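You operate a simulated robot arm through the tools that you are given. There is no shell and no other tool. Be economical: measure what you need, move in short steps, check, and stop when the job is done.

Carry out the task below with a simulated two-armed robot. There is one attempt and no reset: what you move stays moved.

## Task
Hold the screw jack on the white mat and set it to 75 mm.
Fine: wind down to 5 mm under the figure first, then up to it; jack back where it stood.
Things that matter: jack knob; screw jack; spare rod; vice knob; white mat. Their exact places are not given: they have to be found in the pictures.

It is judged by the outcome, as a careful person would: the job done as asked, and still so three seconds after it is handed in. It fails if anything else is knocked over, pushed out of place, dropped, spilled or broken.

## Robot
Two 7-joint arms with two-finger parallel grippers on one trunk, on a base that drives. Base frame: it is fixed to the floor where the robot stands at the start and does not move with it; the origin is under the middle of the robot, x ahead of it, y to its left, z up. Readings come in mm, rad, newtons and seconds.
The left shoulder is at the start at [70, 164, 1147], the right one opposite. With the tool pointing down near the work surface each hand reaches from about 400 to 880 mm from the robot's upright axis, wherever it stands, measured 20 degrees to its own side. Places, roughly: jack knob [400, -200, 900]; vice knob [500, -300, 900]; white mat [500, 0, 900]. Payload 3.43 kg a hand.
The TCP of each hand is the grasp point between the finger pads, 34 mm short of the fingertips. In the tool frame z runs along the fingers and y along their closing line. The gripper opens to 128 mm. The fingers are 24 mm wide and 12 mm thick; the gripper's body (48 by 130 mm) begins 96 mm behind the TCP.
Orientation is told as [roll, pitch, yaw] about the base's x, y, z axes, in that order, counted from this pose: with the fingers straight down and closing along the base's y, the tool's x points along the base's -x, its y along +y and its z along -z.

## Interface
- The arms move only by the tool drive_tool. It takes "left_commands", "right_commands" or both (then of equal length, played together; a hand with none holds still); each is a list of rows, each an object (a shift or turn left out is 0, a gripper value left out holds the last) with "fingers": the closure in counts, from 0 (fully open) to 255 (shut); "linear": the shift along the tool's x, y, z in units of 25 mm (1.0 is 25 mm), a list of three; "rotation": the turn, a rotation vector about the tool's x, y, z in units of 8 degrees (1.0 is 8 degrees), a list of three. In form: [{"fingers": fingers, "linear": [dx, dy, dz], "rotation": [ax, ay, az]}, ...]. A call has 1 to 20 rows; each row shifts and turns the commanded pose from where the row before left it, along the tool's axes as they then stand. A call with a number of a shift or a turn outside -1 to 1 is refused whole. Rows are played at 5 a second. More than 50 mm and 0.15 rad between two rows, or a gripper value outside its range, and nothing of the call is played. A pose out of reach is approached as far as the arm can. The call stops where the force on the tool passes 90 N (or 10 N more than at its start, if that is more) or the arm is blocked; 0.2 s more then pass. Each finger travels about 153 mm/s and halts on what it meets, pressing with about 39 N; the grip force reading is that of the motor and also rises with nothing between the fingers. The clock runs only during rows and for 0.2 s after the last one: add rows that do not move to give the fingers time. It gives the time, the measured TCP pose, the force on the tool (base axes), the opening and the grip force at its end, in the units of the frame above (readings bear some noise), with the torque about the TCP (base axes, N m) and any sound that the robot's microphone picked up.
- Cameras (640 x 400 px; columns grow to the right, rows downward): "scene" is now at [141.2, -35.5, 1385.7]; the picture's right is [-0.30, -0.96, 0.00], its down [-0.52, 0.16, -0.84] and it looks along [0.80, -0.25, -0.55] (base axes); focal length 214 px, centre (320, 200). "left" rides on the left gripper at [76, 11, -160] in its tool frame; the picture's right is [-0.15, 0.99, 0.00], its down [-0.88, -0.13, -0.46] and it looks along [-0.45, -0.07, 0.89] (tool axes); focal length 234 px, centre (320, 200). "right" rides on the right gripper at [76, -11, -160] in its tool frame; the picture's right is [0.15, 0.99, 0.00], its down [-0.88, 0.13, -0.46] and it looks along [-0.45, 0.07, 0.89] (tool axes); focal length 234 px, centre (320, 200).
- get_image(camera): a new picture of that camera. It takes no simulated time.
- move_column(by): slides the trunk up (or, below 0, down) by that many mm; the arms and the scene camera ride with it, the base frame stays. It gives what a move gives, with no picture.
- roll_base(legs): drives the robot by 1 to 6 legs, each [ahead, left, turn to the left] in mm, mm and rad, along the robot's own axes; the way and the turn of a leg run together, so that a leg with both is an arc; at most 1500 mm and 3.142 rad a leg. The arms and the cameras ride along, it lands a little off, and it stops where it bumps. It gives what a move gives.
- aim_head(pan, tilt): turns the head with the scene camera to pan (to the left, within 1.501 rad either way) and tilt (down, from -0.506 to 1.204), counted from straight ahead of the robot. It gives what a move gives.
- point_at(camera, pixels): for up to 12 pixels [column, row] of the newest picture of that camera ("zoom" is the newest enlarged one), the place [x, y, z] in the base frame of the surface seen there, good to about 3 mm, but the place of the scene camera against the robot may be out by one fixed shift of up to 18 mm in any direction. It takes no simulated time.
- close_up(camera, box): a new picture of the part [left, top, right, bottom] of that camera's present view, enlarged. It takes no simulated time.
- close_job(): hands the job in; it is judged then, once.

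Go step by step. Measure first, check grasps and placings, and put right what went wrong. The budget is 80 turns and 70 pictures, counting those below and the enlarged ones. Unless the task says otherwise, let go and move clear before handing in, and close with one line.

The tools are called after ">>>" as a command line: name --argument value ..., lists and objects as JSON in quotes. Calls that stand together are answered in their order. drive_tool: Moves the arms, as the interface text tells. Its arguments: {"type":"object","properties":{"left_commands":{"type":"array","items":{"type":"object","properties":{"fingers":{"type":"number"},"linear":{"type":"array","items":{"type":"number"}},"rotation":{"type":"array","items":{"type":"number"}}}}},"right_commands":{"type":"array","items":{"type":"object","properties":{"fingers":{"type":"number"},"linear":{"type":"array","items":{"type":"number"}},"rotation":{"type":"array","items":{"type":"number"}}}}}},"required":[]} The other tools are called the same way: move_column (by) slides the trunk up or down; roll_base (legs) drives the base; aim_head (pan, tilt) turns the head that bears the scene camera; get_image (camera) takes a picture; point_at (camera, pixels) gives the place of the surface under pixels of a picture; close_up (camera, box) takes an enlarged picture of a part of a camera's view; close_job () hands the job in.

At the start:

```text
time_s: 0.0
left_ee_pos: [520.5, 3.9, 1267.3]
left_orientation: [-0.001, 0.0, 0.001]
left_force: [-0.4, -0.4, 0.4]
left_moment: [0.01, 0.0, 0.0]
left_grip_width: 127.9
left_gripper_force: 0.0
right_ee_pos: [453.7, -368.5, 1180.2]
right_orientation: [0.006, -0.039, -0.009]
right_force: [0.7, -0.2, 0.2]
right_moment: [0.01, -0.03, 0.0]
right_grip_width: 127.9
right_gripper_force: 0.1
trunk travel left (down, up): [-625.0, 315.0]
robot x, y, heading: [0.5, 1.7, -0.003]
head pan, tilt: [-0.3, 0.581]
```

scene: 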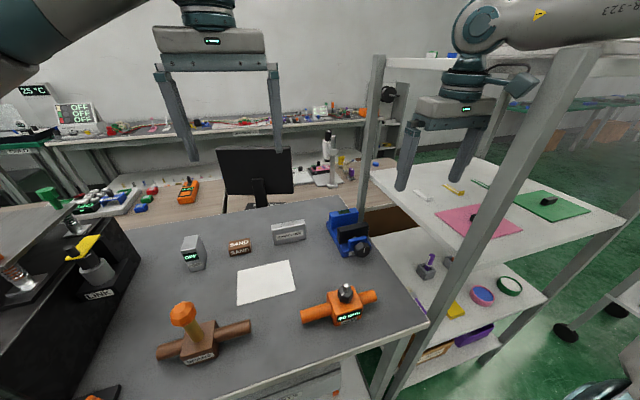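
right: 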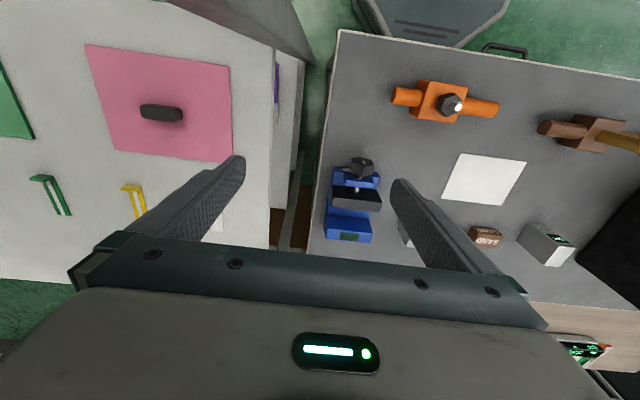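
left: 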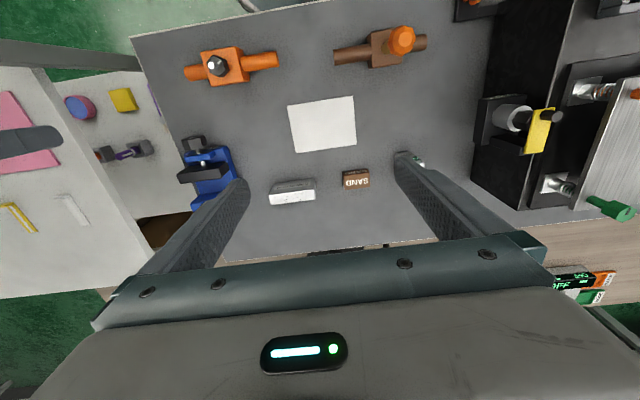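

The scene shows an orange device with a display at about (345,305), a brown one at (200,340), a white mat at (265,282) and a blue vice at (348,232). I'll take close-ups of them.

>>> close_up --camera "scene" --box '[280, 260, 400, 340]'

>>> close_up --camera "scene" --box '[140, 280, 290, 380]'

>>> close_up --camera "scene" --box '[160, 190, 400, 310]'

>>> point_at --camera "scene" --pixels '[[345, 293], [345, 317], [310, 315], [370, 297], [265, 282], [240, 302], [235, 271], [289, 261], [297, 289], [183, 312], [350, 340], [200, 358]]'

```text
5.00 times, centred on (340, 300) of scene
```

zoom: 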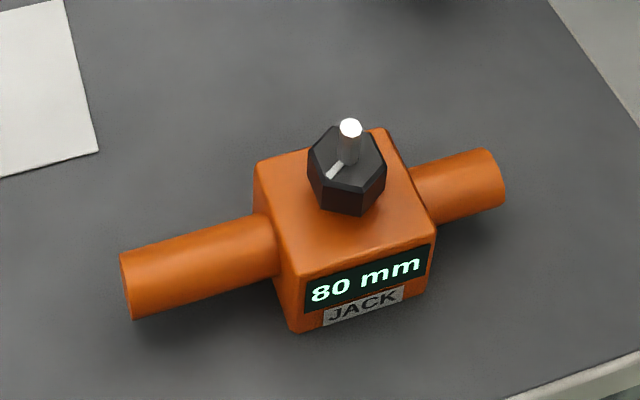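

```text
4.00 times, centred on (215, 330) of scene
```

zoom: 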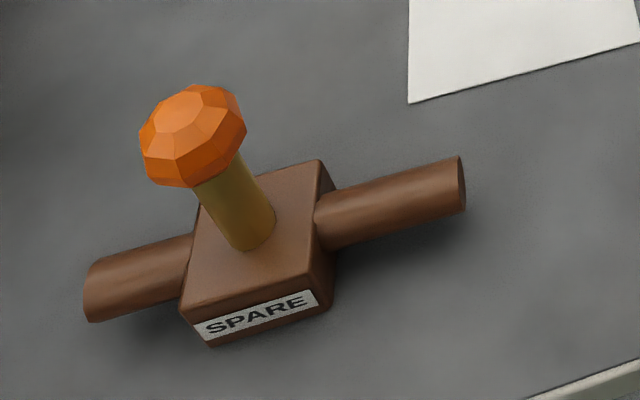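

```text
2.67 times, centred on (280, 250) of scene
```

zoom: 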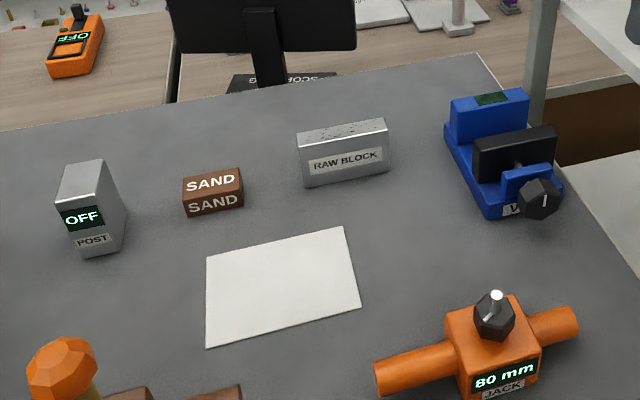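

```text
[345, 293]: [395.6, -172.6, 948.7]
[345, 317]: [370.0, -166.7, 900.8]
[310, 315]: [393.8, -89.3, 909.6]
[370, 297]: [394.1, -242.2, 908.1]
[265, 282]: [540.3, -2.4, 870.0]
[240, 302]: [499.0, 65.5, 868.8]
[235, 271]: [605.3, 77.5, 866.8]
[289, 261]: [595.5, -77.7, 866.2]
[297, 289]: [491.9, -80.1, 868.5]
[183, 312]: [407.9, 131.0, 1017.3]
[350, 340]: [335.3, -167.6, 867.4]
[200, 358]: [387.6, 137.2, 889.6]
```

The jack reads 80 mm, with its knob and spindle near (395,-173). The brown one is only a spare. I'll measure the jack through the right-hand camera, which has no offset.

>>> close_up --camera "right" --box '[370, 60, 530, 160]'

>>> point_at --camera "right" --pixels '[[395, 97], [496, 110], [425, 118], [457, 120], [430, 85], [452, 104], [462, 155], [526, 160], [441, 197], [506, 207]]'

```text
4.00 times, centred on (450, 110) of right
```

zoom: 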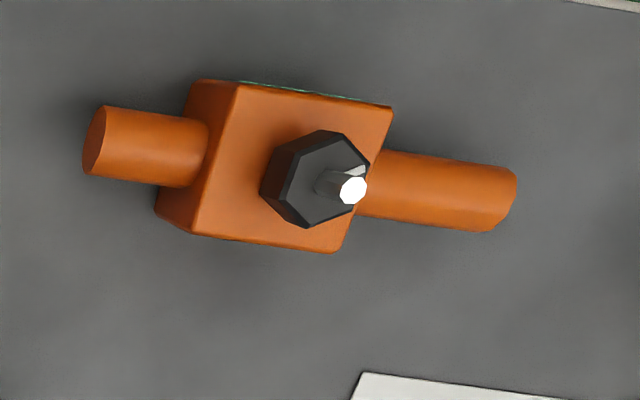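

```text
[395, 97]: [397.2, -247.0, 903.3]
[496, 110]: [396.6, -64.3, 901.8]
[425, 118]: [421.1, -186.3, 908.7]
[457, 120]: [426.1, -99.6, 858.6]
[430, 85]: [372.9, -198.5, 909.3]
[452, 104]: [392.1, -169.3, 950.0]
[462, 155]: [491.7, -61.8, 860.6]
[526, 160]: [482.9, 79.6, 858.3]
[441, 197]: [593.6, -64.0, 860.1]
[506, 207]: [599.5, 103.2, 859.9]
```

Next, precise points on the box top, knob and handles from this zoom.

>>> point_at --camera "zoom" --pixels '[[238, 88], [388, 112], [335, 248], [196, 232], [320, 135], [285, 205], [315, 175], [352, 190], [110, 140], [190, 150], [410, 190], [505, 200]]'

>>> point_at --camera "right" --pixels '[[400, 150], [500, 80], [470, 155], [523, 164], [448, 198], [502, 205]]'

```text
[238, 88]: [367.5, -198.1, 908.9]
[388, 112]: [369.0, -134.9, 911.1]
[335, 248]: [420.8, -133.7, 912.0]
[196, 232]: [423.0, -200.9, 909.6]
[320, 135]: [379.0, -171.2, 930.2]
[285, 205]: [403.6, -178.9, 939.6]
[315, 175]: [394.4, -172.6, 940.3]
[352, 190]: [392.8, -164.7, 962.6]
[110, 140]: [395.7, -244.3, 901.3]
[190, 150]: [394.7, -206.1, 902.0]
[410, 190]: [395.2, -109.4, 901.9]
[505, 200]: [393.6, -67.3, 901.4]
```

```text
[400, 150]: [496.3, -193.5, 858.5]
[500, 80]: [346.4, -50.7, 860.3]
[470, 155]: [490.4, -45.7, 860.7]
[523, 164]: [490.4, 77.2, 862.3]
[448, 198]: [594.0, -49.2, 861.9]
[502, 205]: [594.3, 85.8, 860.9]
```

Jack box: x 367–423, y -200…-134, top z 910, table z 860. Next I'll measure the mat's neighbours (post, sand, raw block, vice, spare) for clearance.

>>> point_at --camera "scene" --pixels '[[190, 238], [186, 268], [205, 265], [240, 242], [250, 255], [289, 224], [278, 243], [304, 240], [340, 250], [360, 243], [350, 215], [185, 303]]'

>>> point_at --camera "left" --pixels '[[290, 107], [353, 97], [357, 146], [297, 153], [400, 30], [340, 55], [425, 42], [275, 200], [313, 198], [343, 180], [368, 185], [405, 160]]'

```text
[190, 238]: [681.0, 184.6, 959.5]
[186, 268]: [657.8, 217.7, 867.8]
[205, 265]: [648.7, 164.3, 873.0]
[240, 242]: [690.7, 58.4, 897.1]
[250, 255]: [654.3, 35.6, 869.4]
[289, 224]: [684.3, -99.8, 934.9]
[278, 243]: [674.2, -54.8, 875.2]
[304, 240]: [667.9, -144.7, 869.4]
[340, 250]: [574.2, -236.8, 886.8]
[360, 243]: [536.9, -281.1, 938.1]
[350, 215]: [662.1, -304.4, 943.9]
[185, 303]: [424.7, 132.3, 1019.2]
```

```text
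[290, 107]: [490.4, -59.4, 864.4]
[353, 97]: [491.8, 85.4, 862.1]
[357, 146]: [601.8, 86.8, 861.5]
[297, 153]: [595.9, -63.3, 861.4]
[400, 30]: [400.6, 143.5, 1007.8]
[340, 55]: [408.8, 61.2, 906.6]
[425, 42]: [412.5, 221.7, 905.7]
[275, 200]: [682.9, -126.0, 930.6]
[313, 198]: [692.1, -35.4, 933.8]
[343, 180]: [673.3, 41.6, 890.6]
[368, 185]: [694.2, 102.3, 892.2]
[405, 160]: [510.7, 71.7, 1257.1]
```

The mat is centred at about (544, 12), and the spare is at x<430, so there's room for a tilted left grip. I'll check the black unit on the left before choosing the tilt.

>>> point_at --camera "scene" --pixels '[[100, 294], [130, 262], [138, 258], [85, 243], [95, 265], [70, 225], [118, 235], [20, 280], [50, 195], [80, 205]]'

>>> drive_tool --left_commands '[{"linear": [0, 1, 0], "rotation": [0, 0, -1]}, {"linear": [0.1, 1, 0], "rotation": [0, 0, -1]}, {"linear": [0.3, 1, 0], "rotation": [0, 0, -1]}, {"linear": [0.4, 0.9, 0], "rotation": [0, 0, -1]}, {"linear": [0, 0, 0], "rotation": [0, 0, -1]}, {"linear": [0, 0, 0], "rotation": [0, 0, -1]}, {"linear": [0, 0, 0], "rotation": [0, 0, -1]}, {"linear": [0, 0, 0], "rotation": [0, 0, -1]}, {"linear": [0, 0, 0], "rotation": [0, 0, -1]}, {"linear": [0, 0, 0], "rotation": [0, 0, -1]}, {"linear": [0, 0, 0], "rotation": [0, 0, -1]}, {"rotation": [0, 0, -0.25]}]' --right_commands '[{"rotation": [0, 0, 1]}, {"rotation": [0, 0, 1]}, {"rotation": [0, 0, 1]}, {"rotation": [0, 0, 1]}, {"rotation": [0, 0, 1]}, {"rotation": [0, 0, 1]}, {"rotation": [0, 0, 1]}, {"rotation": [0, 0, 1]}, {"rotation": [0, 0, 1]}, {"rotation": [0, 0, 1]}, {"rotation": [0, 0, 1]}, {"rotation": [0, 0, 0.25]}]'

```text
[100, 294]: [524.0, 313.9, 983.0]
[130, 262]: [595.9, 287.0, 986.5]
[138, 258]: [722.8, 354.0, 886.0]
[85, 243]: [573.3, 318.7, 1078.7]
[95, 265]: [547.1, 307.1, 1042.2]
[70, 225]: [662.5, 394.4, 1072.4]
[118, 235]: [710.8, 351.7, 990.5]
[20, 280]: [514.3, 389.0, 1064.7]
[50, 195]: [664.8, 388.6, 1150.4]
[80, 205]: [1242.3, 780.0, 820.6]
```

```text
time_s: 2.6
left_ee_pos: [482.6, 91.6, 1264.6]
left_orientation: [0.001, 0.002, 1.574]
left_force: [0.4, -0.2, 1.0]
left_moment: [-0.01, 0.03, 0.01]
left_grip_width: 127.8
left_gripper_force: 0.1
right_ee_pos: [455.0, -369.6, 1176.7]
right_orientation: [0.036, 0.009, -1.583]
right_force: [0.1, -0.7, 1.0]
right_moment: [-0.01, -0.01, 0.02]
right_grip_width: 127.9
right_gripper_force: 0.0
trunk travel left (down, up): [-625.0, 315.0]
robot x, y, heading: [1.7, -1.1, -0.001]
head pan, tilt: [-0.3, 0.581]
```

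The black machine on the left (y>285, up to z≈1080) would obstruct a tilted left hand. So the right hand will carry the jack by its box and then hold the right handle, and the left hand will turn the knob. First I'll move the left arm away and bring the right hand above the jack.

>>> drive_tool --left_commands '[{"linear": [-1, 0, -0.2]}, {"linear": [-1, 0, -0.2]}, {"linear": [-1, 0, -0.2]}, {"linear": [-1, 0, -0.2]}, {"linear": [-1, 0, -0.2]}, {"linear": [-0.8, 0, -0.2]}, {}, {}, {}, {}]' --right_commands '[{"linear": [1, -0.3, 0.6], "rotation": [0, -0.26, 0]}, {"linear": [1, -0.3, 0.6]}, {"linear": [1, -0.3, 0.6]}, {"linear": [1, -0.3, 0.6]}, {"linear": [1, -0.3, 0.6]}, {"linear": [1, -0.3, 0.6]}, {"linear": [1, -0.3, 0.6]}, {"linear": [1, -0.3, 0.6]}, {"linear": [0.1, 0, 0.6]}, {}]'

>>> get_image --camera "right"

```text
time_s: 5.0
left_ee_pos: [464.2, 247.6, 1298.6]
left_orientation: [-0.016, 0.013, 1.566]
left_force: [-0.7, 0.9, -1.0]
left_moment: [-0.02, -0.03, -0.03]
left_grip_width: 128.2
left_gripper_force: 0.1
right_ee_pos: [387.6, -158.2, 1052.1]
right_orientation: [0.085, -0.047, -1.582]
right_force: [-1.1, 0.2, 0.0]
right_moment: [0.01, 0.0, -0.03]
right_grip_width: 128.0
right_gripper_force: 0.0
trunk travel left (down, up): [-625.0, 315.0]
robot x, y, heading: [-2.5, -1.8, -0.004]
head pan, tilt: [-0.3, 0.581]
stopped in row 10 (left hand): the arm was blocked; the commanded pose is now the measured one
```

```text
62 pictures are left
```

right: 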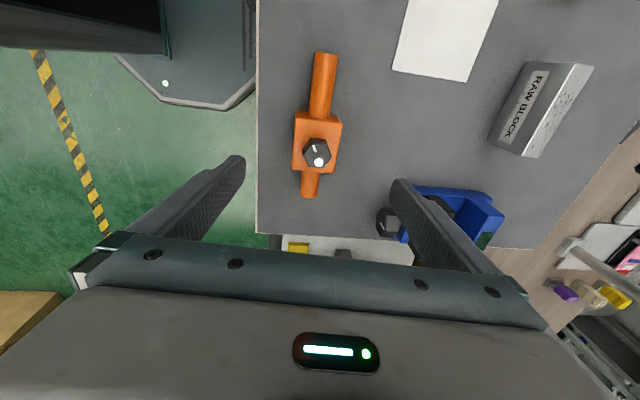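

The right hand is near its inner reach (roll 0.085), and the left reported blocked at (464,248,1299). I'll back the base up 90 mm for comfort and look.

>>> roll_base --legs '[[-90, 0, 0]]'

>>> get_image --camera "scene"

```text
time_s: 6.1
left_ee_pos: [395.7, 231.7, 1293.6]
left_orientation: [0.001, -0.001, 1.568]
left_force: [-0.5, -0.5, -0.3]
left_moment: [0.04, 0.01, 0.03]
left_grip_width: 128.2
left_gripper_force: 0.1
right_ee_pos: [315.2, -172.2, 1039.1]
right_orientation: [0.051, -0.029, -1.584]
right_force: [-0.3, 0.5, -0.6]
right_moment: [0.05, -0.01, 0.0]
right_grip_width: 128.1
right_gripper_force: 0.1
trunk travel left (down, up): [-625.0, 315.0]
robot x, y, heading: [-89.8, -2.9, -0.009]
head pan, tilt: [-0.3, 0.581]
```

```text
61 pictures are left
```

scene: 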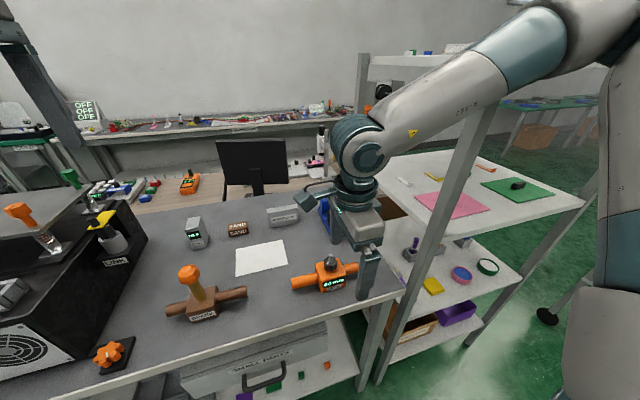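

The base has backed up cleanly. Next: level the right hand and move it over the box at (395,-167), staying above the pin.

>>> drive_tool --right_commands '[{"linear": [0.1, 0.8, 0], "rotation": [0.36, 0.2, 0]}, {"linear": [0.1, 0.8, 0]}, {"linear": [0, 0.8, 0]}, {"linear": [0, 0.8, 0]}, {}, {}]'

>>> close_up --camera "right" --box '[160, 0, 480, 200]'

>>> close_up --camera "scene" --box '[160, 200, 400, 350]'

```text
time_s: 7.5
left_ee_pos: [382.8, 238.4, 1299.0]
left_orientation: [-0.008, 0.002, 1.57]
left_force: [0.1, 0.8, -0.5]
left_moment: [-0.02, 0.02, -0.03]
left_grip_width: 128.0
left_gripper_force: 0.0
right_ee_pos: [384.7, -161.6, 1047.2]
right_orientation: [0.015, -0.005, -1.583]
right_force: [-0.1, 0.2, 0.3]
right_moment: [0.03, 0.0, -0.04]
right_grip_width: 128.1
right_gripper_force: 0.0
trunk travel left (down, up): [-625.0, 315.0]
robot x, y, heading: [-90.8, -0.0, -0.005]
head pan, tilt: [-0.3, 0.581]
```

```text
2.00 times, centred on (320, 100) of right
```

zoom: 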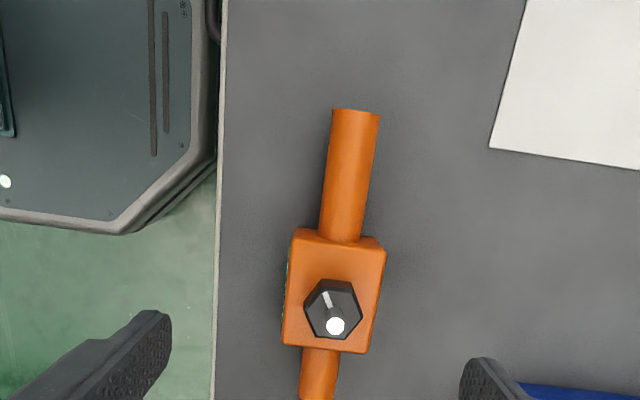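

```text
2.67 times, centred on (280, 275) of scene
```

zoom: 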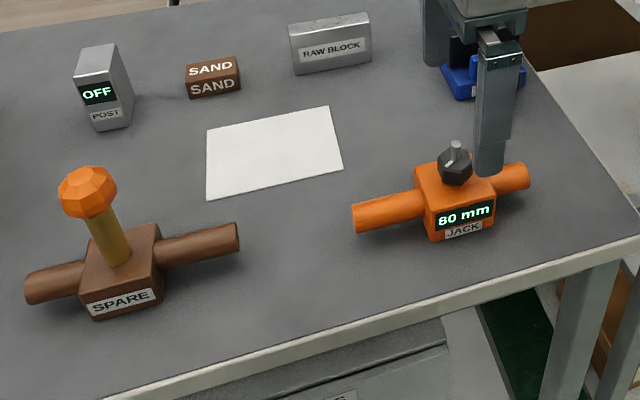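

The jack still reads 80 mm. I'll measure its pose from the right camera at this closer range.

>>> close_up --camera "right" --box '[260, 40, 420, 140]'

>>> close_up --camera "right" --box '[270, 110, 390, 200]'

>>> point_at --camera "zoom" --pixels '[[330, 280], [60, 300], [200, 60]]'

```text
4.00 times, centred on (340, 90) of right
```

zoom: 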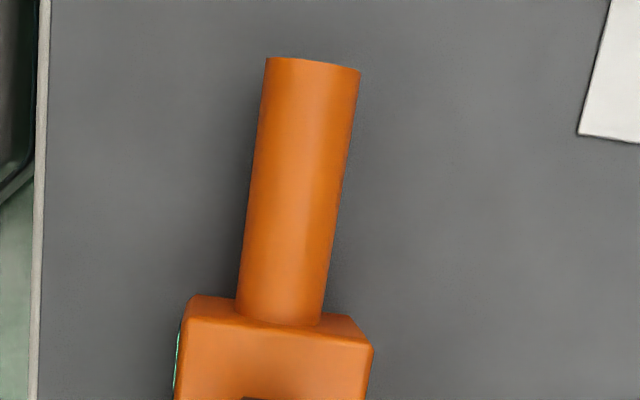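

```text
4.44 times, centred on (330, 155) of right
```

zoom: 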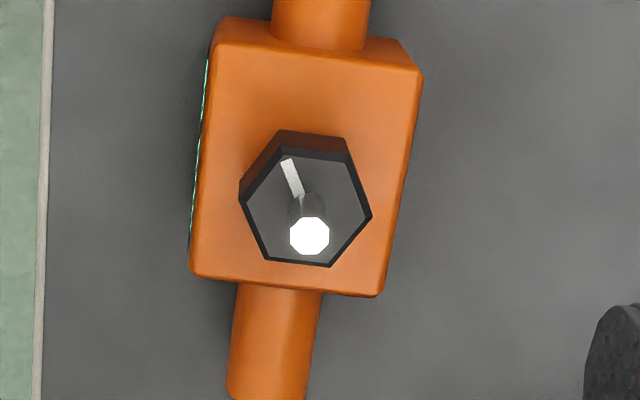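

```text
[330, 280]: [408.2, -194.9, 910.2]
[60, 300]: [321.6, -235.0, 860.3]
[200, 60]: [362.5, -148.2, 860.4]
```

>>> point_at --camera "zoom" --pixels '[[215, 48], [418, 78], [372, 294], [195, 272], [305, 215], [287, 152], [350, 163], [244, 197], [369, 216], [268, 257], [328, 262], [310, 236]]'

>>> point_at --camera "zoom" --pixels '[[290, 165], [270, 330], [320, 10], [232, 390], [301, 392], [55, 100], [52, 390]]'

```text
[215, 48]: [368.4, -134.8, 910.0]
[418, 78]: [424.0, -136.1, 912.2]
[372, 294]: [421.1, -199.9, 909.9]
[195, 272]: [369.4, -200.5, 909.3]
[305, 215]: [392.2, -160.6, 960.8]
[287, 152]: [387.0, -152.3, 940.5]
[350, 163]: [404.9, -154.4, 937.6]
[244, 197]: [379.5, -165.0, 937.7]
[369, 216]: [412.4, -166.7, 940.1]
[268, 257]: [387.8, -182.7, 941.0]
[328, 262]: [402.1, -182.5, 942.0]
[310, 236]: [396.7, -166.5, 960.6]
```

```text
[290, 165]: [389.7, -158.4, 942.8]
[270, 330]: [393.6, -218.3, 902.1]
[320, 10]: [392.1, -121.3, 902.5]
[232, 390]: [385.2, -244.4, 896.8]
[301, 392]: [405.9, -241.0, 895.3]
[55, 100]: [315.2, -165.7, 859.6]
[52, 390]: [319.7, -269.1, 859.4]
```

The jack is at centre (395.5,-168), yaw ≈ 0, and the knob flats face ±y. I'll reread the right TCP with idle rows to gauge the noise.

>>> drive_tool --right_commands '[{}, {}, {}]'

>>> drive_tool --right_commands '[{}]'

```text
time_s: 8.3
left_ee_pos: [382.7, 236.5, 1298.3]
left_orientation: [-0.009, 0.005, 1.567]
left_force: [-0.5, -0.7, 0.7]
left_moment: [-0.01, 0.0, 0.01]
left_grip_width: 128.1
left_gripper_force: 0.0
right_ee_pos: [385.5, -163.9, 1046.3]
right_orientation: [0.014, -0.007, -1.584]
right_force: [-0.4, -0.4, -0.1]
right_moment: [0.02, -0.01, -0.05]
right_grip_width: 128.2
right_gripper_force: 0.1
trunk travel left (down, up): [-625.0, 315.0]
robot x, y, heading: [-93.3, -2.2, 0.002]
head pan, tilt: [-0.3, 0.581]
```

```text
time_s: 8.7
left_ee_pos: [382.4, 236.9, 1298.3]
left_orientation: [-0.009, 0.005, 1.567]
left_force: [0.1, -0.9, -0.2]
left_moment: [-0.01, 0.04, 0.0]
left_grip_width: 127.9
left_gripper_force: 0.0
right_ee_pos: [385.5, -164.5, 1046.8]
right_orientation: [0.015, -0.005, -1.582]
right_force: [-0.9, -0.2, 0.5]
right_moment: [-0.02, 0.03, 0.02]
right_grip_width: 128.0
right_gripper_force: 0.0
trunk travel left (down, up): [-625.0, 315.0]
robot x, y, heading: [-88.2, -4.0, -0.006]
head pan, tilt: [-0.3, 0.581]
```

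The TCP is steady at (385.5,-164,1046.5). I'll correct by +10 in x and -4 in y and lower most of the way.

>>> drive_tool --right_commands '[{"linear": [-0.16, 0.4, 0], "rotation": [0.1, 0.04, -0.08]}, {"linear": [0, 0, 0.8]}, {"linear": [0, 0, 0.8]}, {"linear": [0, 0, 0.8]}, {"linear": [0, 0, 0.8]}, {"linear": [0, 0, 0.8]}, {}, {}]'

>>> get_image --camera "right"

```text
time_s: 10.7
left_ee_pos: [364.9, 245.9, 1298.3]
left_orientation: [-0.016, 0.016, 1.553]
left_force: [1.0, 0.0, -0.4]
left_moment: [-0.06, 0.05, 0.02]
left_grip_width: 127.9
left_gripper_force: 0.1
right_ee_pos: [377.0, -161.9, 962.6]
right_orientation: [0.037, -0.016, -1.582]
right_force: [0.0, -0.2, -0.5]
right_moment: [-0.03, 0.03, 0.01]
right_grip_width: 127.9
right_gripper_force: 0.1
trunk travel left (down, up): [-625.0, 315.0]
robot x, y, heading: [-96.7, -1.7, -0.02]
head pan, tilt: [-0.3, 0.581]
stopped in row 8 (right hand): the arm was blocked; the commanded pose is now the measured one
```

```text
56 pictures are left
```

right: 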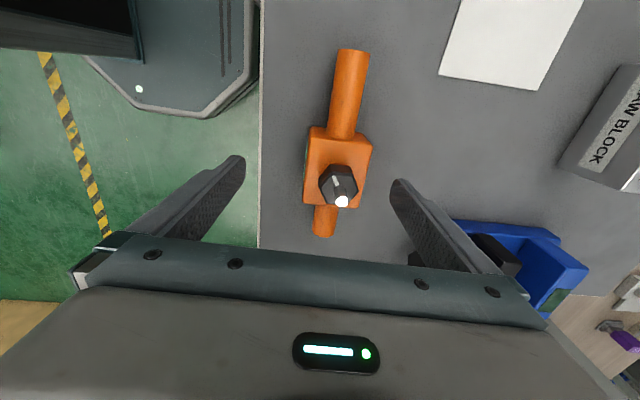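

The base is drifting (the left hand slid -18 mm in x) and the right arm reports blocked, so some link may be pressing on the shelf upright. I'll look with the head.

>>> aim_head --pan -0.8 --tilt 0.5

>>> get_image --camera "scene"

```text
time_s: 11.6
left_ee_pos: [362.1, 247.9, 1301.4]
left_orientation: [-0.025, 0.019, 1.553]
left_force: [0.0, -0.3, 0.0]
left_moment: [0.02, 0.0, 0.02]
left_grip_width: 128.2
left_gripper_force: 0.1
right_ee_pos: [376.3, -161.8, 963.3]
right_orientation: [0.032, -0.013, -1.583]
right_force: [0.9, 0.5, -0.1]
right_moment: [0.01, 0.01, -0.02]
right_grip_width: 127.8
right_gripper_force: 0.0
trunk travel left (down, up): [-625.0, 315.0]
robot x, y, heading: [-94.3, -5.1, -0.012]
head pan, tilt: [-0.799, 0.499]
```

```text
55 pictures are left
```

scene: 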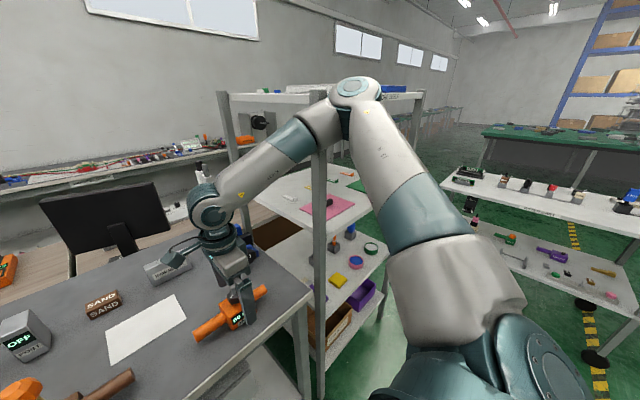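

The right elbow, at about (345,95), is against the shelf's front upright and top edge. I'll measure the shelf.

>>> point_at --camera "scene" --pixels '[[318, 220], [316, 330], [299, 345], [235, 97], [418, 105], [355, 85], [330, 115], [400, 180], [225, 190], [290, 99], [405, 96]]'

>>> close_up --camera "scene" --box '[200, 60, 440, 210]'

```text
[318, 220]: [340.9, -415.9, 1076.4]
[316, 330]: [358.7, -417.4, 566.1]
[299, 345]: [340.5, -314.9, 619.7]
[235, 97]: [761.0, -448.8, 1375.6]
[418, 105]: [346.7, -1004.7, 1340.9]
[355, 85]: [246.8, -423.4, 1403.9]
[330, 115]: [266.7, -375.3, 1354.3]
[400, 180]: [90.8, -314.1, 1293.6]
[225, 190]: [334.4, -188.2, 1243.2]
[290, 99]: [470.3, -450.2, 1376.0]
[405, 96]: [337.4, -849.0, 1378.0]
```

```text
2.67 times, centred on (320, 135) of scene
```

zoom: 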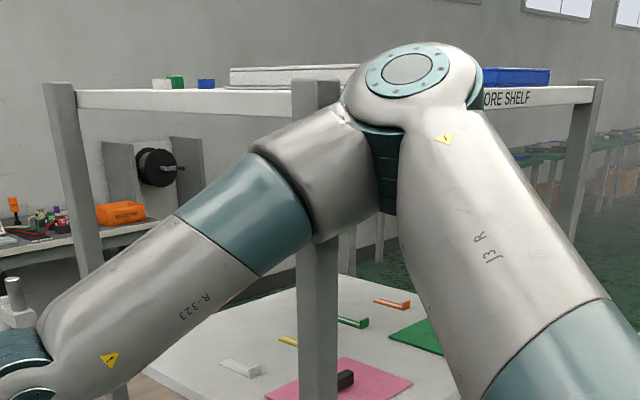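

The elbow is touching the shelf front (shelf at x≥340, y≤-415, up to z 1376). I'll raise the hand back along its path, then drive the base left so the elbow stays clear of the shelf.

>>> drive_tool --right_commands '[{"linear": [0, 0, -0.8]}, {"linear": [0, 0, -0.8]}, {"linear": [0, 0, -0.8]}, {"linear": [0, 0, -0.8]}, {"linear": [0, 0, -0.8]}, {}]'

>>> roll_base --legs '[[-80, 0, 0], [0, 220, 0]]'

>>> aim_head --pan -0.6 --tilt 0.55

>>> get_image --camera "scene"

```text
time_s: 13.0
left_ee_pos: [386.5, 237.9, 1297.3]
left_orientation: [-0.006, 0.007, 1.559]
left_force: [-0.3, -0.6, -0.4]
left_moment: [0.02, -0.01, 0.02]
left_grip_width: 128.1
left_gripper_force: 0.1
right_ee_pos: [395.3, -169.0, 1053.1]
right_orientation: [0.012, -0.002, -1.581]
right_force: [0.2, 0.1, -0.7]
right_moment: [0.06, -0.05, -0.02]
right_grip_width: 127.8
right_gripper_force: 0.0
trunk travel left (down, up): [-625.0, 315.0]
robot x, y, heading: [-95.2, 1.2, -0.01]
head pan, tilt: [-0.799, 0.499]
```

```text
time_s: 13.7
left_ee_pos: [387.6, 234.9, 1296.9]
left_orientation: [-0.003, 0.003, 1.562]
left_force: [-1.1, -0.3, -0.1]
left_moment: [0.01, -0.01, 0.01]
left_grip_width: 128.1
left_gripper_force: 0.0
right_ee_pos: [394.8, -166.9, 1053.4]
right_orientation: [0.016, -0.003, -1.575]
right_force: [-0.7, -0.6, -0.4]
right_moment: [0.01, 0.03, -0.01]
right_grip_width: 127.9
right_gripper_force: 0.2
trunk travel left (down, up): [-625.0, 315.0]
robot x, y, heading: [-91.8, 1.3, -0.01]
head pan, tilt: [-0.799, 0.499]
stopped in leg 1: the robot was blocked; the commanded pose is now the measured one
```

```text
time_s: 14.4
left_ee_pos: [385.4, 236.7, 1296.3]
left_orientation: [-0.005, 0.005, 1.558]
left_force: [0.2, 0.6, -0.6]
left_moment: [0.04, -0.01, 0.02]
left_grip_width: 127.8
left_gripper_force: 0.0
right_ee_pos: [396.0, -168.1, 1052.7]
right_orientation: [0.016, -0.002, -1.578]
right_force: [0.2, 0.1, -0.6]
right_moment: [0.03, -0.02, -0.02]
right_grip_width: 128.1
right_gripper_force: 0.1
trunk travel left (down, up): [-625.0, 315.0]
robot x, y, heading: [-97.7, 0.4, -0.013]
head pan, tilt: [-0.6, 0.55]
```

```text
53 pictures are left
```

scene: 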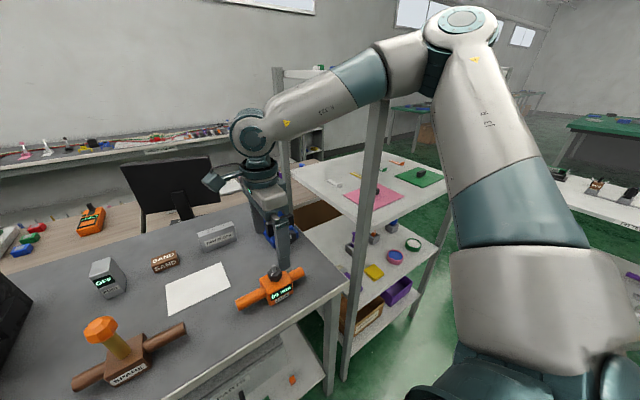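

Reversing was blocked right away, so something may be behind the robot. I'll try a short move left.

>>> roll_base --legs '[[0, 100, 0]]'

>>> aim_head --pan -1.5 --tilt 0.7

>>> get_image --camera "scene"

```text
time_s: 15.6
left_ee_pos: [393.6, 330.8, 1296.0]
left_orientation: [0.001, 0.001, 1.558]
left_force: [0.6, 0.7, 0.4]
left_moment: [-0.03, 0.01, -0.01]
left_grip_width: 128.2
left_gripper_force: 0.0
right_ee_pos: [401.0, -75.2, 1049.7]
right_orientation: [0.01, 0.005, -1.579]
right_force: [0.3, 0.0, 0.5]
right_moment: [-0.02, -0.01, -0.02]
right_grip_width: 128.1
right_gripper_force: 0.0
trunk travel left (down, up): [-625.0, 315.0]
robot x, y, heading: [-94.2, 98.6, -0.008]
head pan, tilt: [-0.6, 0.55]
```

```text
time_s: 16.8
left_ee_pos: [393.6, 329.7, 1294.5]
left_orientation: [0.0, -0.001, 1.558]
left_force: [0.1, -0.2, -0.6]
left_moment: [0.0, -0.01, 0.03]
left_grip_width: 128.1
left_gripper_force: 0.1
right_ee_pos: [400.2, -73.8, 1048.5]
right_orientation: [0.009, 0.005, -1.58]
right_force: [-0.8, 0.3, 0.2]
right_moment: [-0.05, -0.02, 0.01]
right_grip_width: 128.1
right_gripper_force: 0.0
trunk travel left (down, up): [-625.0, 315.0]
robot x, y, heading: [-93.3, 95.9, -0.009]
head pan, tilt: [-1.499, 0.7]
```

```text
52 pictures are left
```

scene: 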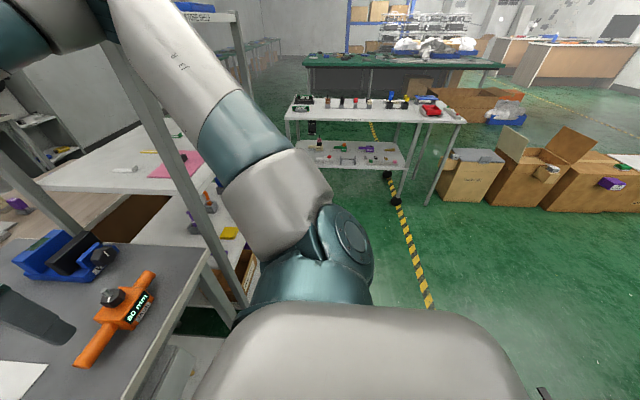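

Moving left worked. I'll go another 110 mm left, then move the right hand back over the jack.

>>> roll_base --legs '[[0, 110, 0]]'

>>> aim_head --pan -0.6 --tilt 0.55

>>> drive_tool --right_commands '[{"linear": [-1, 0, 0]}, {"linear": [-1, 0, 0]}, {"linear": [-1, 0, 0]}, {"linear": [-1, 0, 0]}, {"linear": [-1, 0, 0]}, {"linear": [-1, 0, 0]}, {"linear": [-1, 0, 0]}, {"linear": [-1, 0, 0]}, {}, {}]'

>>> get_image --camera "scene"

```text
time_s: 18.0
left_ee_pos: [394.6, 440.1, 1294.7]
left_orientation: [-0.001, -0.001, 1.557]
left_force: [0.7, -0.4, 0.8]
left_moment: [-0.01, 0.02, 0.0]
left_grip_width: 128.2
left_gripper_force: 0.0
right_ee_pos: [402.3, 35.8, 1049.2]
right_orientation: [0.008, 0.003, -1.579]
right_force: [0.5, 0.2, 0.1]
right_moment: [0.01, 0.0, 0.03]
right_grip_width: 128.1
right_gripper_force: 0.0
trunk travel left (down, up): [-625.0, 315.0]
robot x, y, heading: [-90.7, 209.1, -0.01]
head pan, tilt: [-1.499, 0.7]
```

```text
time_s: 19.2
left_ee_pos: [394.2, 439.5, 1293.9]
left_orientation: [0.001, -0.001, 1.559]
left_force: [1.0, -0.5, -0.1]
left_moment: [0.02, 0.02, 0.01]
left_grip_width: 127.9
left_gripper_force: 0.0
right_ee_pos: [402.0, 36.3, 1048.8]
right_orientation: [0.006, 0.004, -1.581]
right_force: [0.9, 1.0, 0.2]
right_moment: [0.04, 0.01, 0.01]
right_grip_width: 127.8
right_gripper_force: 0.1
trunk travel left (down, up): [-625.0, 315.0]
robot x, y, heading: [-93.6, 208.5, -0.008]
head pan, tilt: [-0.6, 0.55]
```

```text
time_s: 21.4
left_ee_pos: [395.5, 440.2, 1294.6]
left_orientation: [0.0, 0.0, 1.559]
left_force: [-0.2, -0.1, 0.3]
left_moment: [-0.01, 0.01, -0.02]
left_grip_width: 128.0
left_gripper_force: 0.0
right_ee_pos: [400.2, -165.2, 1048.8]
right_orientation: [0.01, 0.003, -1.579]
right_force: [0.3, -1.0, -0.3]
right_moment: [0.03, -0.02, -0.03]
right_grip_width: 128.0
right_gripper_force: 0.0
trunk travel left (down, up): [-625.0, 315.0]
robot x, y, heading: [-91.4, 207.0, -0.013]
head pan, tilt: [-0.6, 0.55]
```

```text
51 pictures are left
```

scene: 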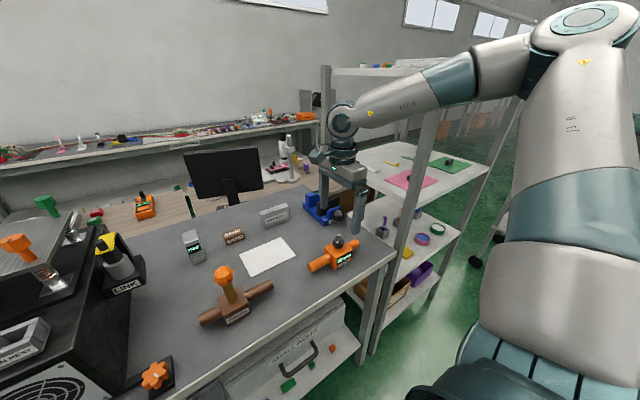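

No base drift now, and the hand is at (400,-165,1049). I'll align and descend.

>>> drive_tool --right_commands '[{"linear": [-0.11, -0.19, 0], "rotation": [0.07, 0, -0.06]}, {"linear": [0, 0, 0.8]}, {"linear": [0, 0, 0.8]}, {"linear": [0, 0, 0.8]}, {"linear": [0, 0, 0.8]}, {"linear": [0, 0, 0.8]}, {"linear": [0, 0, 0.8]}, {"linear": [0, 0, 0.8]}, {}, {}]'

>>> get_image --camera "right"

```text
time_s: 23.6
left_ee_pos: [395.6, 439.2, 1294.9]
left_orientation: [0.001, 0.0, 1.556]
left_force: [-0.2, 0.3, -1.0]
left_moment: [0.03, -0.03, 0.02]
left_grip_width: 127.9
left_gripper_force: 0.1
right_ee_pos: [395.8, -165.2, 907.0]
right_orientation: [0.001, 0.003, -1.571]
right_force: [0.0, -0.5, -0.6]
right_moment: [0.01, 0.03, 0.05]
right_grip_width: 127.8
right_gripper_force: 0.0
trunk travel left (down, up): [-625.0, 315.0]
robot x, y, heading: [-90.3, 207.3, -0.013]
head pan, tilt: [-0.6, 0.55]
```

```text
50 pictures are left
```

right: 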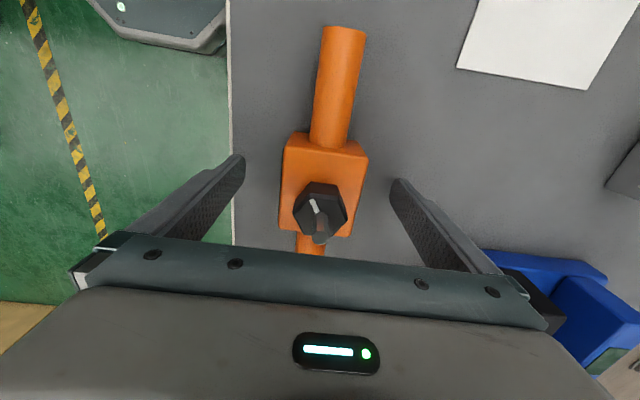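

Well aligned. I'll lower 9 mm and close on the box.

>>> drive_tool --right_commands '[{"linear": [-0.1, 0, 0.36]}, {"fingers": 90}, {"fingers": 150}, {"fingers": 255}, {}, {}]'

```text
time_s: 25.0
left_ee_pos: [394.5, 438.9, 1294.5]
left_orientation: [0.0, -0.002, 1.559]
left_force: [-0.5, 1.1, 0.5]
left_moment: [0.0, 0.03, 0.03]
left_grip_width: 128.0
left_gripper_force: 0.0
right_ee_pos: [395.6, -169.6, 897.3]
right_orientation: [0.001, 0.002, -1.57]
right_force: [0.3, -0.4, 0.5]
right_moment: [0.0, -0.01, 0.01]
right_grip_width: 59.9
right_gripper_force: 39.0
trunk travel left (down, up): [-625.0, 315.0]
robot x, y, heading: [-91.9, 211.1, -0.01]
head pan, tilt: [-0.6, 0.55]
```

Gripped at width 60. I'll lift 35 mm and check.

>>> drive_tool --right_commands '[{"linear": [0, 0, -0.4]}, {"linear": [0, 0, -0.5]}, {"linear": [0, 0, -0.5]}, {}, {}]'

>>> get_image --camera "scene"

```text
time_s: 26.2
left_ee_pos: [394.3, 439.9, 1295.1]
left_orientation: [0.0, 0.0, 1.559]
left_force: [0.1, 0.4, -0.2]
left_moment: [-0.03, 0.04, -0.04]
left_grip_width: 128.0
left_gripper_force: 0.0
right_ee_pos: [395.5, -169.4, 934.2]
right_orientation: [0.0, 0.002, -1.572]
right_force: [1.0, 0.7, -1.8]
right_moment: [-0.01, 0.01, -0.01]
right_grip_width: 59.7
right_gripper_force: 39.1
trunk travel left (down, up): [-625.0, 315.0]
robot x, y, heading: [-91.9, 209.3, -0.012]
head pan, tilt: [-0.6, 0.55]
```

```text
49 pictures are left
```

scene: 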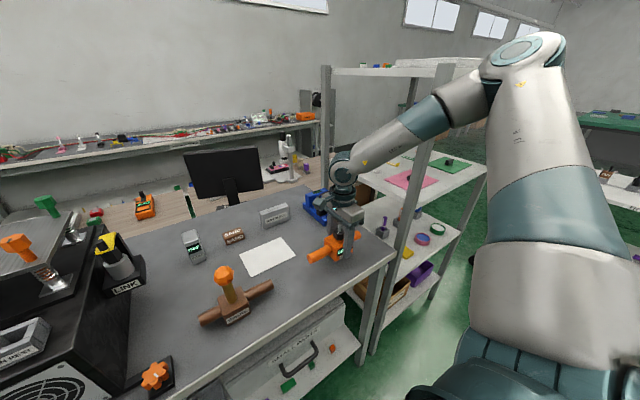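

Lifted level. Now I'll carry it to the mat.

>>> drive_tool --right_commands '[{"linear": [0.9, 0.7, 0]}, {"linear": [0.9, 0.7, 0]}, {"linear": [0.9, 0.7, 0]}, {"linear": [0.9, 0.7, 0]}, {"linear": [0.9, 0.7, 0]}, {"linear": [0.9, 0.7, 0]}, {"linear": [0.9, 0.7, 0]}, {"linear": [0.9, 0.7, 0]}, {}, {}]'

>>> get_image --camera "scene"

```text
time_s: 28.4
left_ee_pos: [396.0, 440.3, 1294.2]
left_orientation: [0.001, 0.0, 1.559]
left_force: [-0.6, -0.3, -0.1]
left_moment: [0.01, 0.02, -0.05]
left_grip_width: 128.0
left_gripper_force: 0.1
right_ee_pos: [528.2, 2.2, 937.6]
right_orientation: [-0.001, 0.005, -1.571]
right_force: [0.4, -0.1, -2.9]
right_moment: [0.01, 0.04, -0.04]
right_grip_width: 59.7
right_gripper_force: 39.0
right hand out of reach, approached as far as the arm can: row 8
trunk travel left (down, up): [-625.0, 315.0]
robot x, y, heading: [-90.5, 209.6, -0.014]
head pan, tilt: [-0.6, 0.55]
```

```text
48 pictures are left
```

scene: 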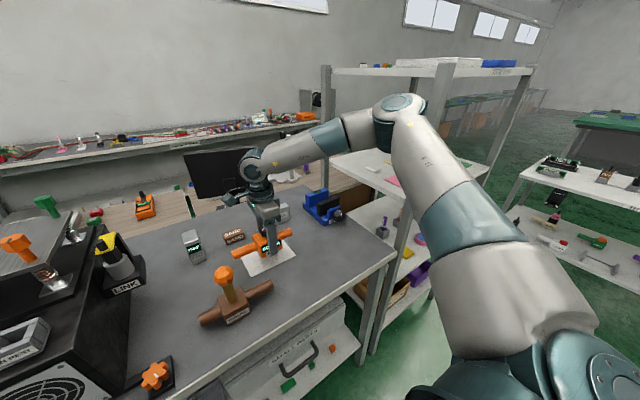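

The reach limit stopped it at (528,2). That still puts the whole box on the mat (x 490–598, y -62…86). I'll lower it gently.

>>> drive_tool --right_commands '[{"linear": [0, 0, 0.5]}, {"linear": [0, 0, 0.5]}, {"linear": [0, 0, 0.3]}, {}, {}]'

```text
time_s: 29.6
left_ee_pos: [395.7, 438.6, 1295.1]
left_orientation: [0.0, 0.0, 1.56]
left_force: [0.1, 0.9, -0.5]
left_moment: [-0.03, -0.01, 0.02]
left_grip_width: 128.3
left_gripper_force: 0.1
right_ee_pos: [520.4, -5.9, 911.3]
right_orientation: [0.002, 0.006, -1.571]
right_force: [-0.9, -0.3, -2.6]
right_moment: [-0.01, -0.04, 0.0]
right_grip_width: 59.6
right_gripper_force: 38.5
right hand out of reach, approached as far as the arm can: row 1, 2
trunk travel left (down, up): [-625.0, 315.0]
robot x, y, heading: [-90.7, 207.3, -0.012]
head pan, tilt: [-0.6, 0.55]
```

The arm is at its outer reach at (520,-6,911). I'll bring the base 70 mm forward and then trim the arm.

>>> roll_base --legs '[[70, 0, 0]]'

>>> drive_tool --right_commands '[{"linear": [0.2, -0.7, 0]}, {"linear": [0.2, -0.7, 0]}, {"linear": [0.2, -0.7, 0]}, {}, {}]'

```text
time_s: 30.6
left_ee_pos: [464.3, 438.8, 1294.7]
left_orientation: [0.0, 0.0, 1.558]
left_force: [-0.2, -0.4, -0.4]
left_moment: [0.02, 0.02, 0.0]
left_grip_width: 127.8
left_gripper_force: 0.1
right_ee_pos: [590.6, -8.3, 910.1]
right_orientation: [0.001, 0.005, -1.571]
right_force: [1.3, -0.3, -4.0]
right_moment: [-0.02, 0.0, -0.02]
right_grip_width: 59.5
right_gripper_force: 39.6
trunk travel left (down, up): [-625.0, 315.0]
robot x, y, heading: [-24.5, 209.0, -0.009]
head pan, tilt: [-0.6, 0.55]
```

```text
time_s: 31.8
left_ee_pos: [466.1, 439.3, 1293.9]
left_orientation: [0.003, -0.001, 1.56]
left_force: [-0.4, -0.4, 0.2]
left_moment: [-0.04, 0.03, 0.01]
left_grip_width: 127.6
left_gripper_force: 0.0
right_ee_pos: [536.6, 8.4, 909.2]
right_orientation: [0.0, 0.006, -1.573]
right_force: [0.4, 0.9, -3.1]
right_moment: [0.0, 0.03, 0.03]
right_grip_width: 59.8
right_gripper_force: 38.9
trunk travel left (down, up): [-625.0, 315.0]
robot x, y, heading: [-22.9, 209.3, -0.007]
head pan, tilt: [-0.6, 0.55]
```

At (536.6, 8.4). Lowering the last 10 mm.

>>> drive_tool --right_commands '[{"linear": [0, 0, 0.2]}, {"linear": [0, 0, 0.2]}, {}, {}]'

>>> get_image --camera "right"

```text
time_s: 32.8
left_ee_pos: [463.3, 439.1, 1295.5]
left_orientation: [0.002, -0.001, 1.559]
left_force: [-0.7, -0.8, 0.1]
left_moment: [-0.03, 0.04, 0.0]
left_grip_width: 127.8
left_gripper_force: 0.1
right_ee_pos: [535.8, 7.2, 900.6]
right_orientation: [0.002, 0.005, -1.571]
right_force: [2.0, -1.5, 5.6]
right_moment: [-0.37, 0.19, 0.13]
right_grip_width: 59.5
right_gripper_force: 38.5
trunk travel left (down, up): [-625.0, 315.0]
robot x, y, heading: [-24.6, 208.2, -0.01]
head pan, tilt: [-0.6, 0.55]
```

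```text
47 pictures are left
```

right: 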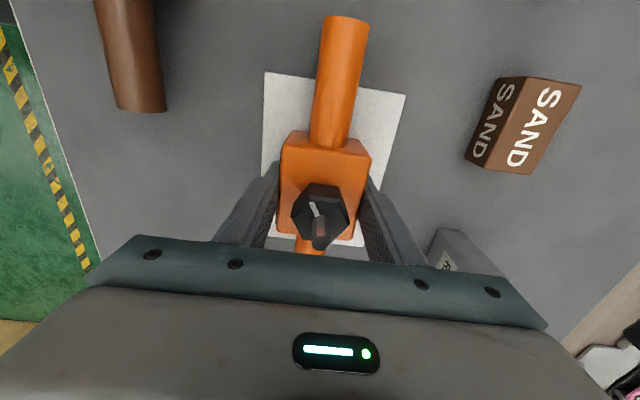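

Set down on the mat (contact 5.6 N). I'll release, rise, shift right to the short right handle and tilt 45°.

>>> drive_tool --right_commands '[{"fingers": 120}, {"fingers": 0}, {}, {}, {"linear": [0, 0, -0.8]}, {"linear": [0, 0, -0.8]}, {"linear": [0, 0, -0.8]}, {"linear": [-1, 0, 0]}, {"linear": [-1, 0, 0]}, {"linear": [-0.9, 0, 0]}, {"rotation": [0, 1, 0]}, {"rotation": [0, 1, 0]}, {"rotation": [0, 1, 0]}, {"rotation": [0, 1, 0]}, {"rotation": [0, 1, 0]}, {"rotation": [0, 0.62, 0]}, {}, {}]'

>>> get_image --camera "right"

>>> get_image --camera "scene"

```text
time_s: 36.6
left_ee_pos: [463.4, 447.4, 1294.8]
left_orientation: [0.0, 0.005, 1.559]
left_force: [0.4, 0.4, -0.4]
left_moment: [0.02, -0.03, 0.0]
left_grip_width: 127.9
left_gripper_force: 0.1
right_ee_pos: [536.9, -58.9, 962.6]
right_orientation: [0.003, 0.784, -1.568]
right_force: [-0.4, -0.6, -0.3]
right_moment: [0.01, 0.0, 0.0]
right_grip_width: 127.6
right_gripper_force: 0.0
trunk travel left (down, up): [-625.0, 315.0]
robot x, y, heading: [-20.9, 209.4, -0.014]
head pan, tilt: [-0.6, 0.55]
```

```text
46 pictures are left
```

right: 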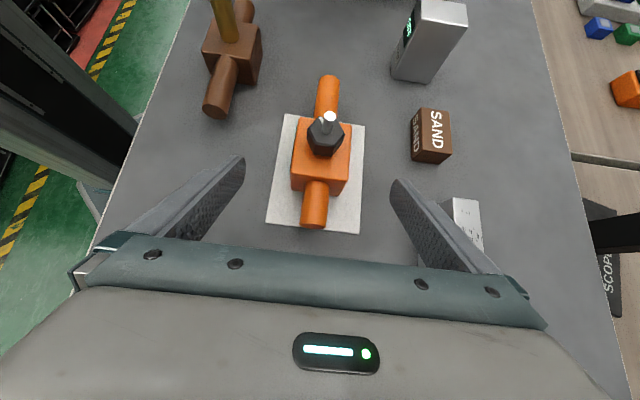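

```text
45 pictures are left
```

scene: 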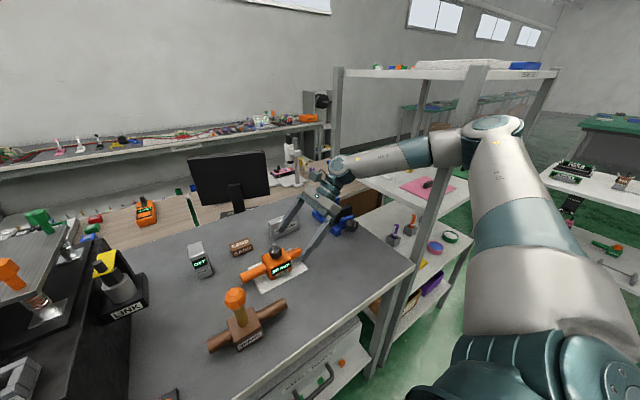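

I'll measure the elbow versus the upright, and the vice versus the wrist.

>>> point_at --camera "scene" --pixels '[[490, 125], [460, 150], [440, 145], [432, 200], [345, 165], [345, 210], [325, 190], [322, 218], [350, 225], [330, 165], [520, 130], [345, 190]]'

>>> close_up --camera "scene" --box '[220, 130, 380, 300]'

```text
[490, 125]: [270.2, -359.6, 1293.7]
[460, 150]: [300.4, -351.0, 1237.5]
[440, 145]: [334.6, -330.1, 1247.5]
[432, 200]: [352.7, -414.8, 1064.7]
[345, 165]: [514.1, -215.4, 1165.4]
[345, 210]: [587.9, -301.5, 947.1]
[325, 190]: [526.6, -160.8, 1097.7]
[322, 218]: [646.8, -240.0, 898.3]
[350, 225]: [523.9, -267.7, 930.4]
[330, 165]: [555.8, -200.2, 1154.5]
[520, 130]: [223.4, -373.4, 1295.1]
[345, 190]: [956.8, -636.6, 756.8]
```

```text
2.35 times, centred on (300, 215) of scene
```

zoom: 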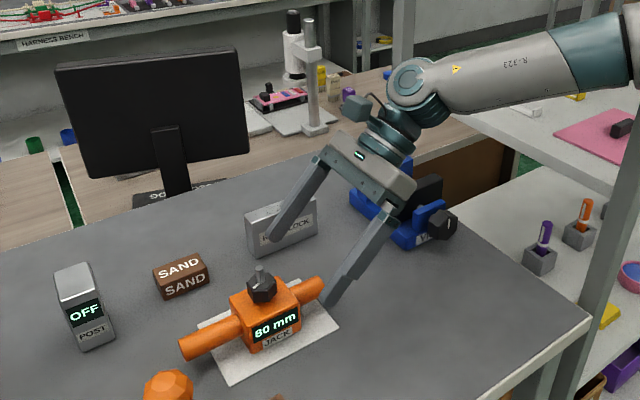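

The elbow (surface ≈(270–300,-355,1290)) is very close to the upright (340,-415). I'll shift the base 60 mm left and move the right hand back correspondingly.

>>> roll_base --legs '[[0, 60, 0]]'

>>> drive_tool --right_commands '[{"linear": [-0.6, 0, -0.6]}, {"linear": [-0.6, 0, -0.6]}, {"linear": [-0.5, 0, -0.5]}, {}, {}]'

```text
time_s: 37.6
left_ee_pos: [466.7, 495.3, 1295.2]
left_orientation: [-0.001, -0.004, 1.555]
left_force: [0.0, 0.4, 0.7]
left_moment: [0.03, 0.05, 0.02]
left_grip_width: 127.9
left_gripper_force: 0.1
right_ee_pos: [537.3, -9.1, 959.7]
right_orientation: [-0.001, 0.792, -1.575]
right_force: [-0.3, 0.3, 0.2]
right_moment: [0.02, 0.0, -0.01]
right_grip_width: 128.0
right_gripper_force: 0.1
trunk travel left (down, up): [-625.0, 315.0]
robot x, y, heading: [-20.0, 264.6, -0.014]
head pan, tilt: [-0.6, 0.55]
```

```text
time_s: 38.8
left_ee_pos: [464.7, 496.4, 1294.6]
left_orientation: [-0.002, -0.001, 1.555]
left_force: [0.4, 1.1, 0.2]
left_moment: [-0.02, -0.01, -0.01]
left_grip_width: 128.2
left_gripper_force: 0.0
right_ee_pos: [538.2, -67.8, 958.6]
right_orientation: [0.001, 0.788, -1.574]
right_force: [0.5, -0.9, 0.4]
right_moment: [-0.04, 0.01, 0.02]
right_grip_width: 127.8
right_gripper_force: 0.1
trunk travel left (down, up): [-625.0, 315.0]
robot x, y, heading: [-19.9, 266.8, -0.012]
head pan, tilt: [-0.6, 0.55]
```

Stable. Now lower to the right handle at about (536,-60,898).

>>> drive_tool --right_commands '[{"linear": [-0.37, -0.08, 0.48]}, {"linear": [-0.37, 0, 0.48]}, {"linear": [-0.37, 0, 0.48]}, {"linear": [-0.3, 0, 0.42]}, {}, {}]'

>>> get_image --camera "right"

>>> point_at --camera "right" --pixels '[[325, 130], [315, 190], [315, 215]]'

```text
time_s: 40.2
left_ee_pos: [465.7, 497.0, 1294.5]
left_orientation: [0.001, 0.0, 1.554]
left_force: [0.3, 0.6, -0.3]
left_moment: [0.02, 0.01, -0.02]
left_grip_width: 128.1
left_gripper_force: 0.0
right_ee_pos: [535.2, -58.6, 901.2]
right_orientation: [0.0, 0.789, -1.574]
right_force: [-0.4, -0.5, 0.0]
right_moment: [0.0, -0.01, 0.03]
right_grip_width: 127.9
right_gripper_force: 0.0
trunk travel left (down, up): [-625.0, 315.0]
robot x, y, heading: [-20.8, 264.1, -0.009]
head pan, tilt: [-0.6, 0.55]
```

```text
43 pictures are left
```

right: 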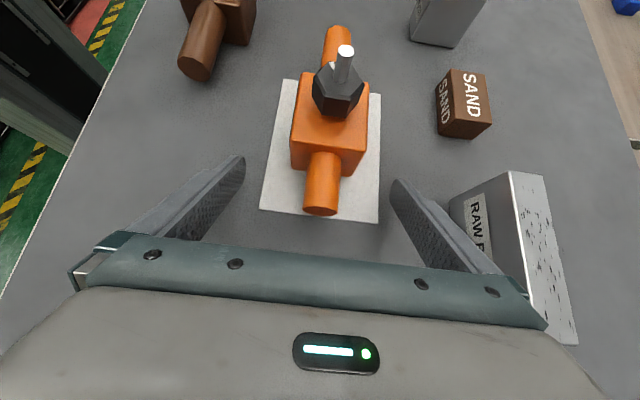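

```text
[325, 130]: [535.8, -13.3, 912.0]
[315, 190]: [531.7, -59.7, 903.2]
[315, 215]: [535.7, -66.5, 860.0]
```

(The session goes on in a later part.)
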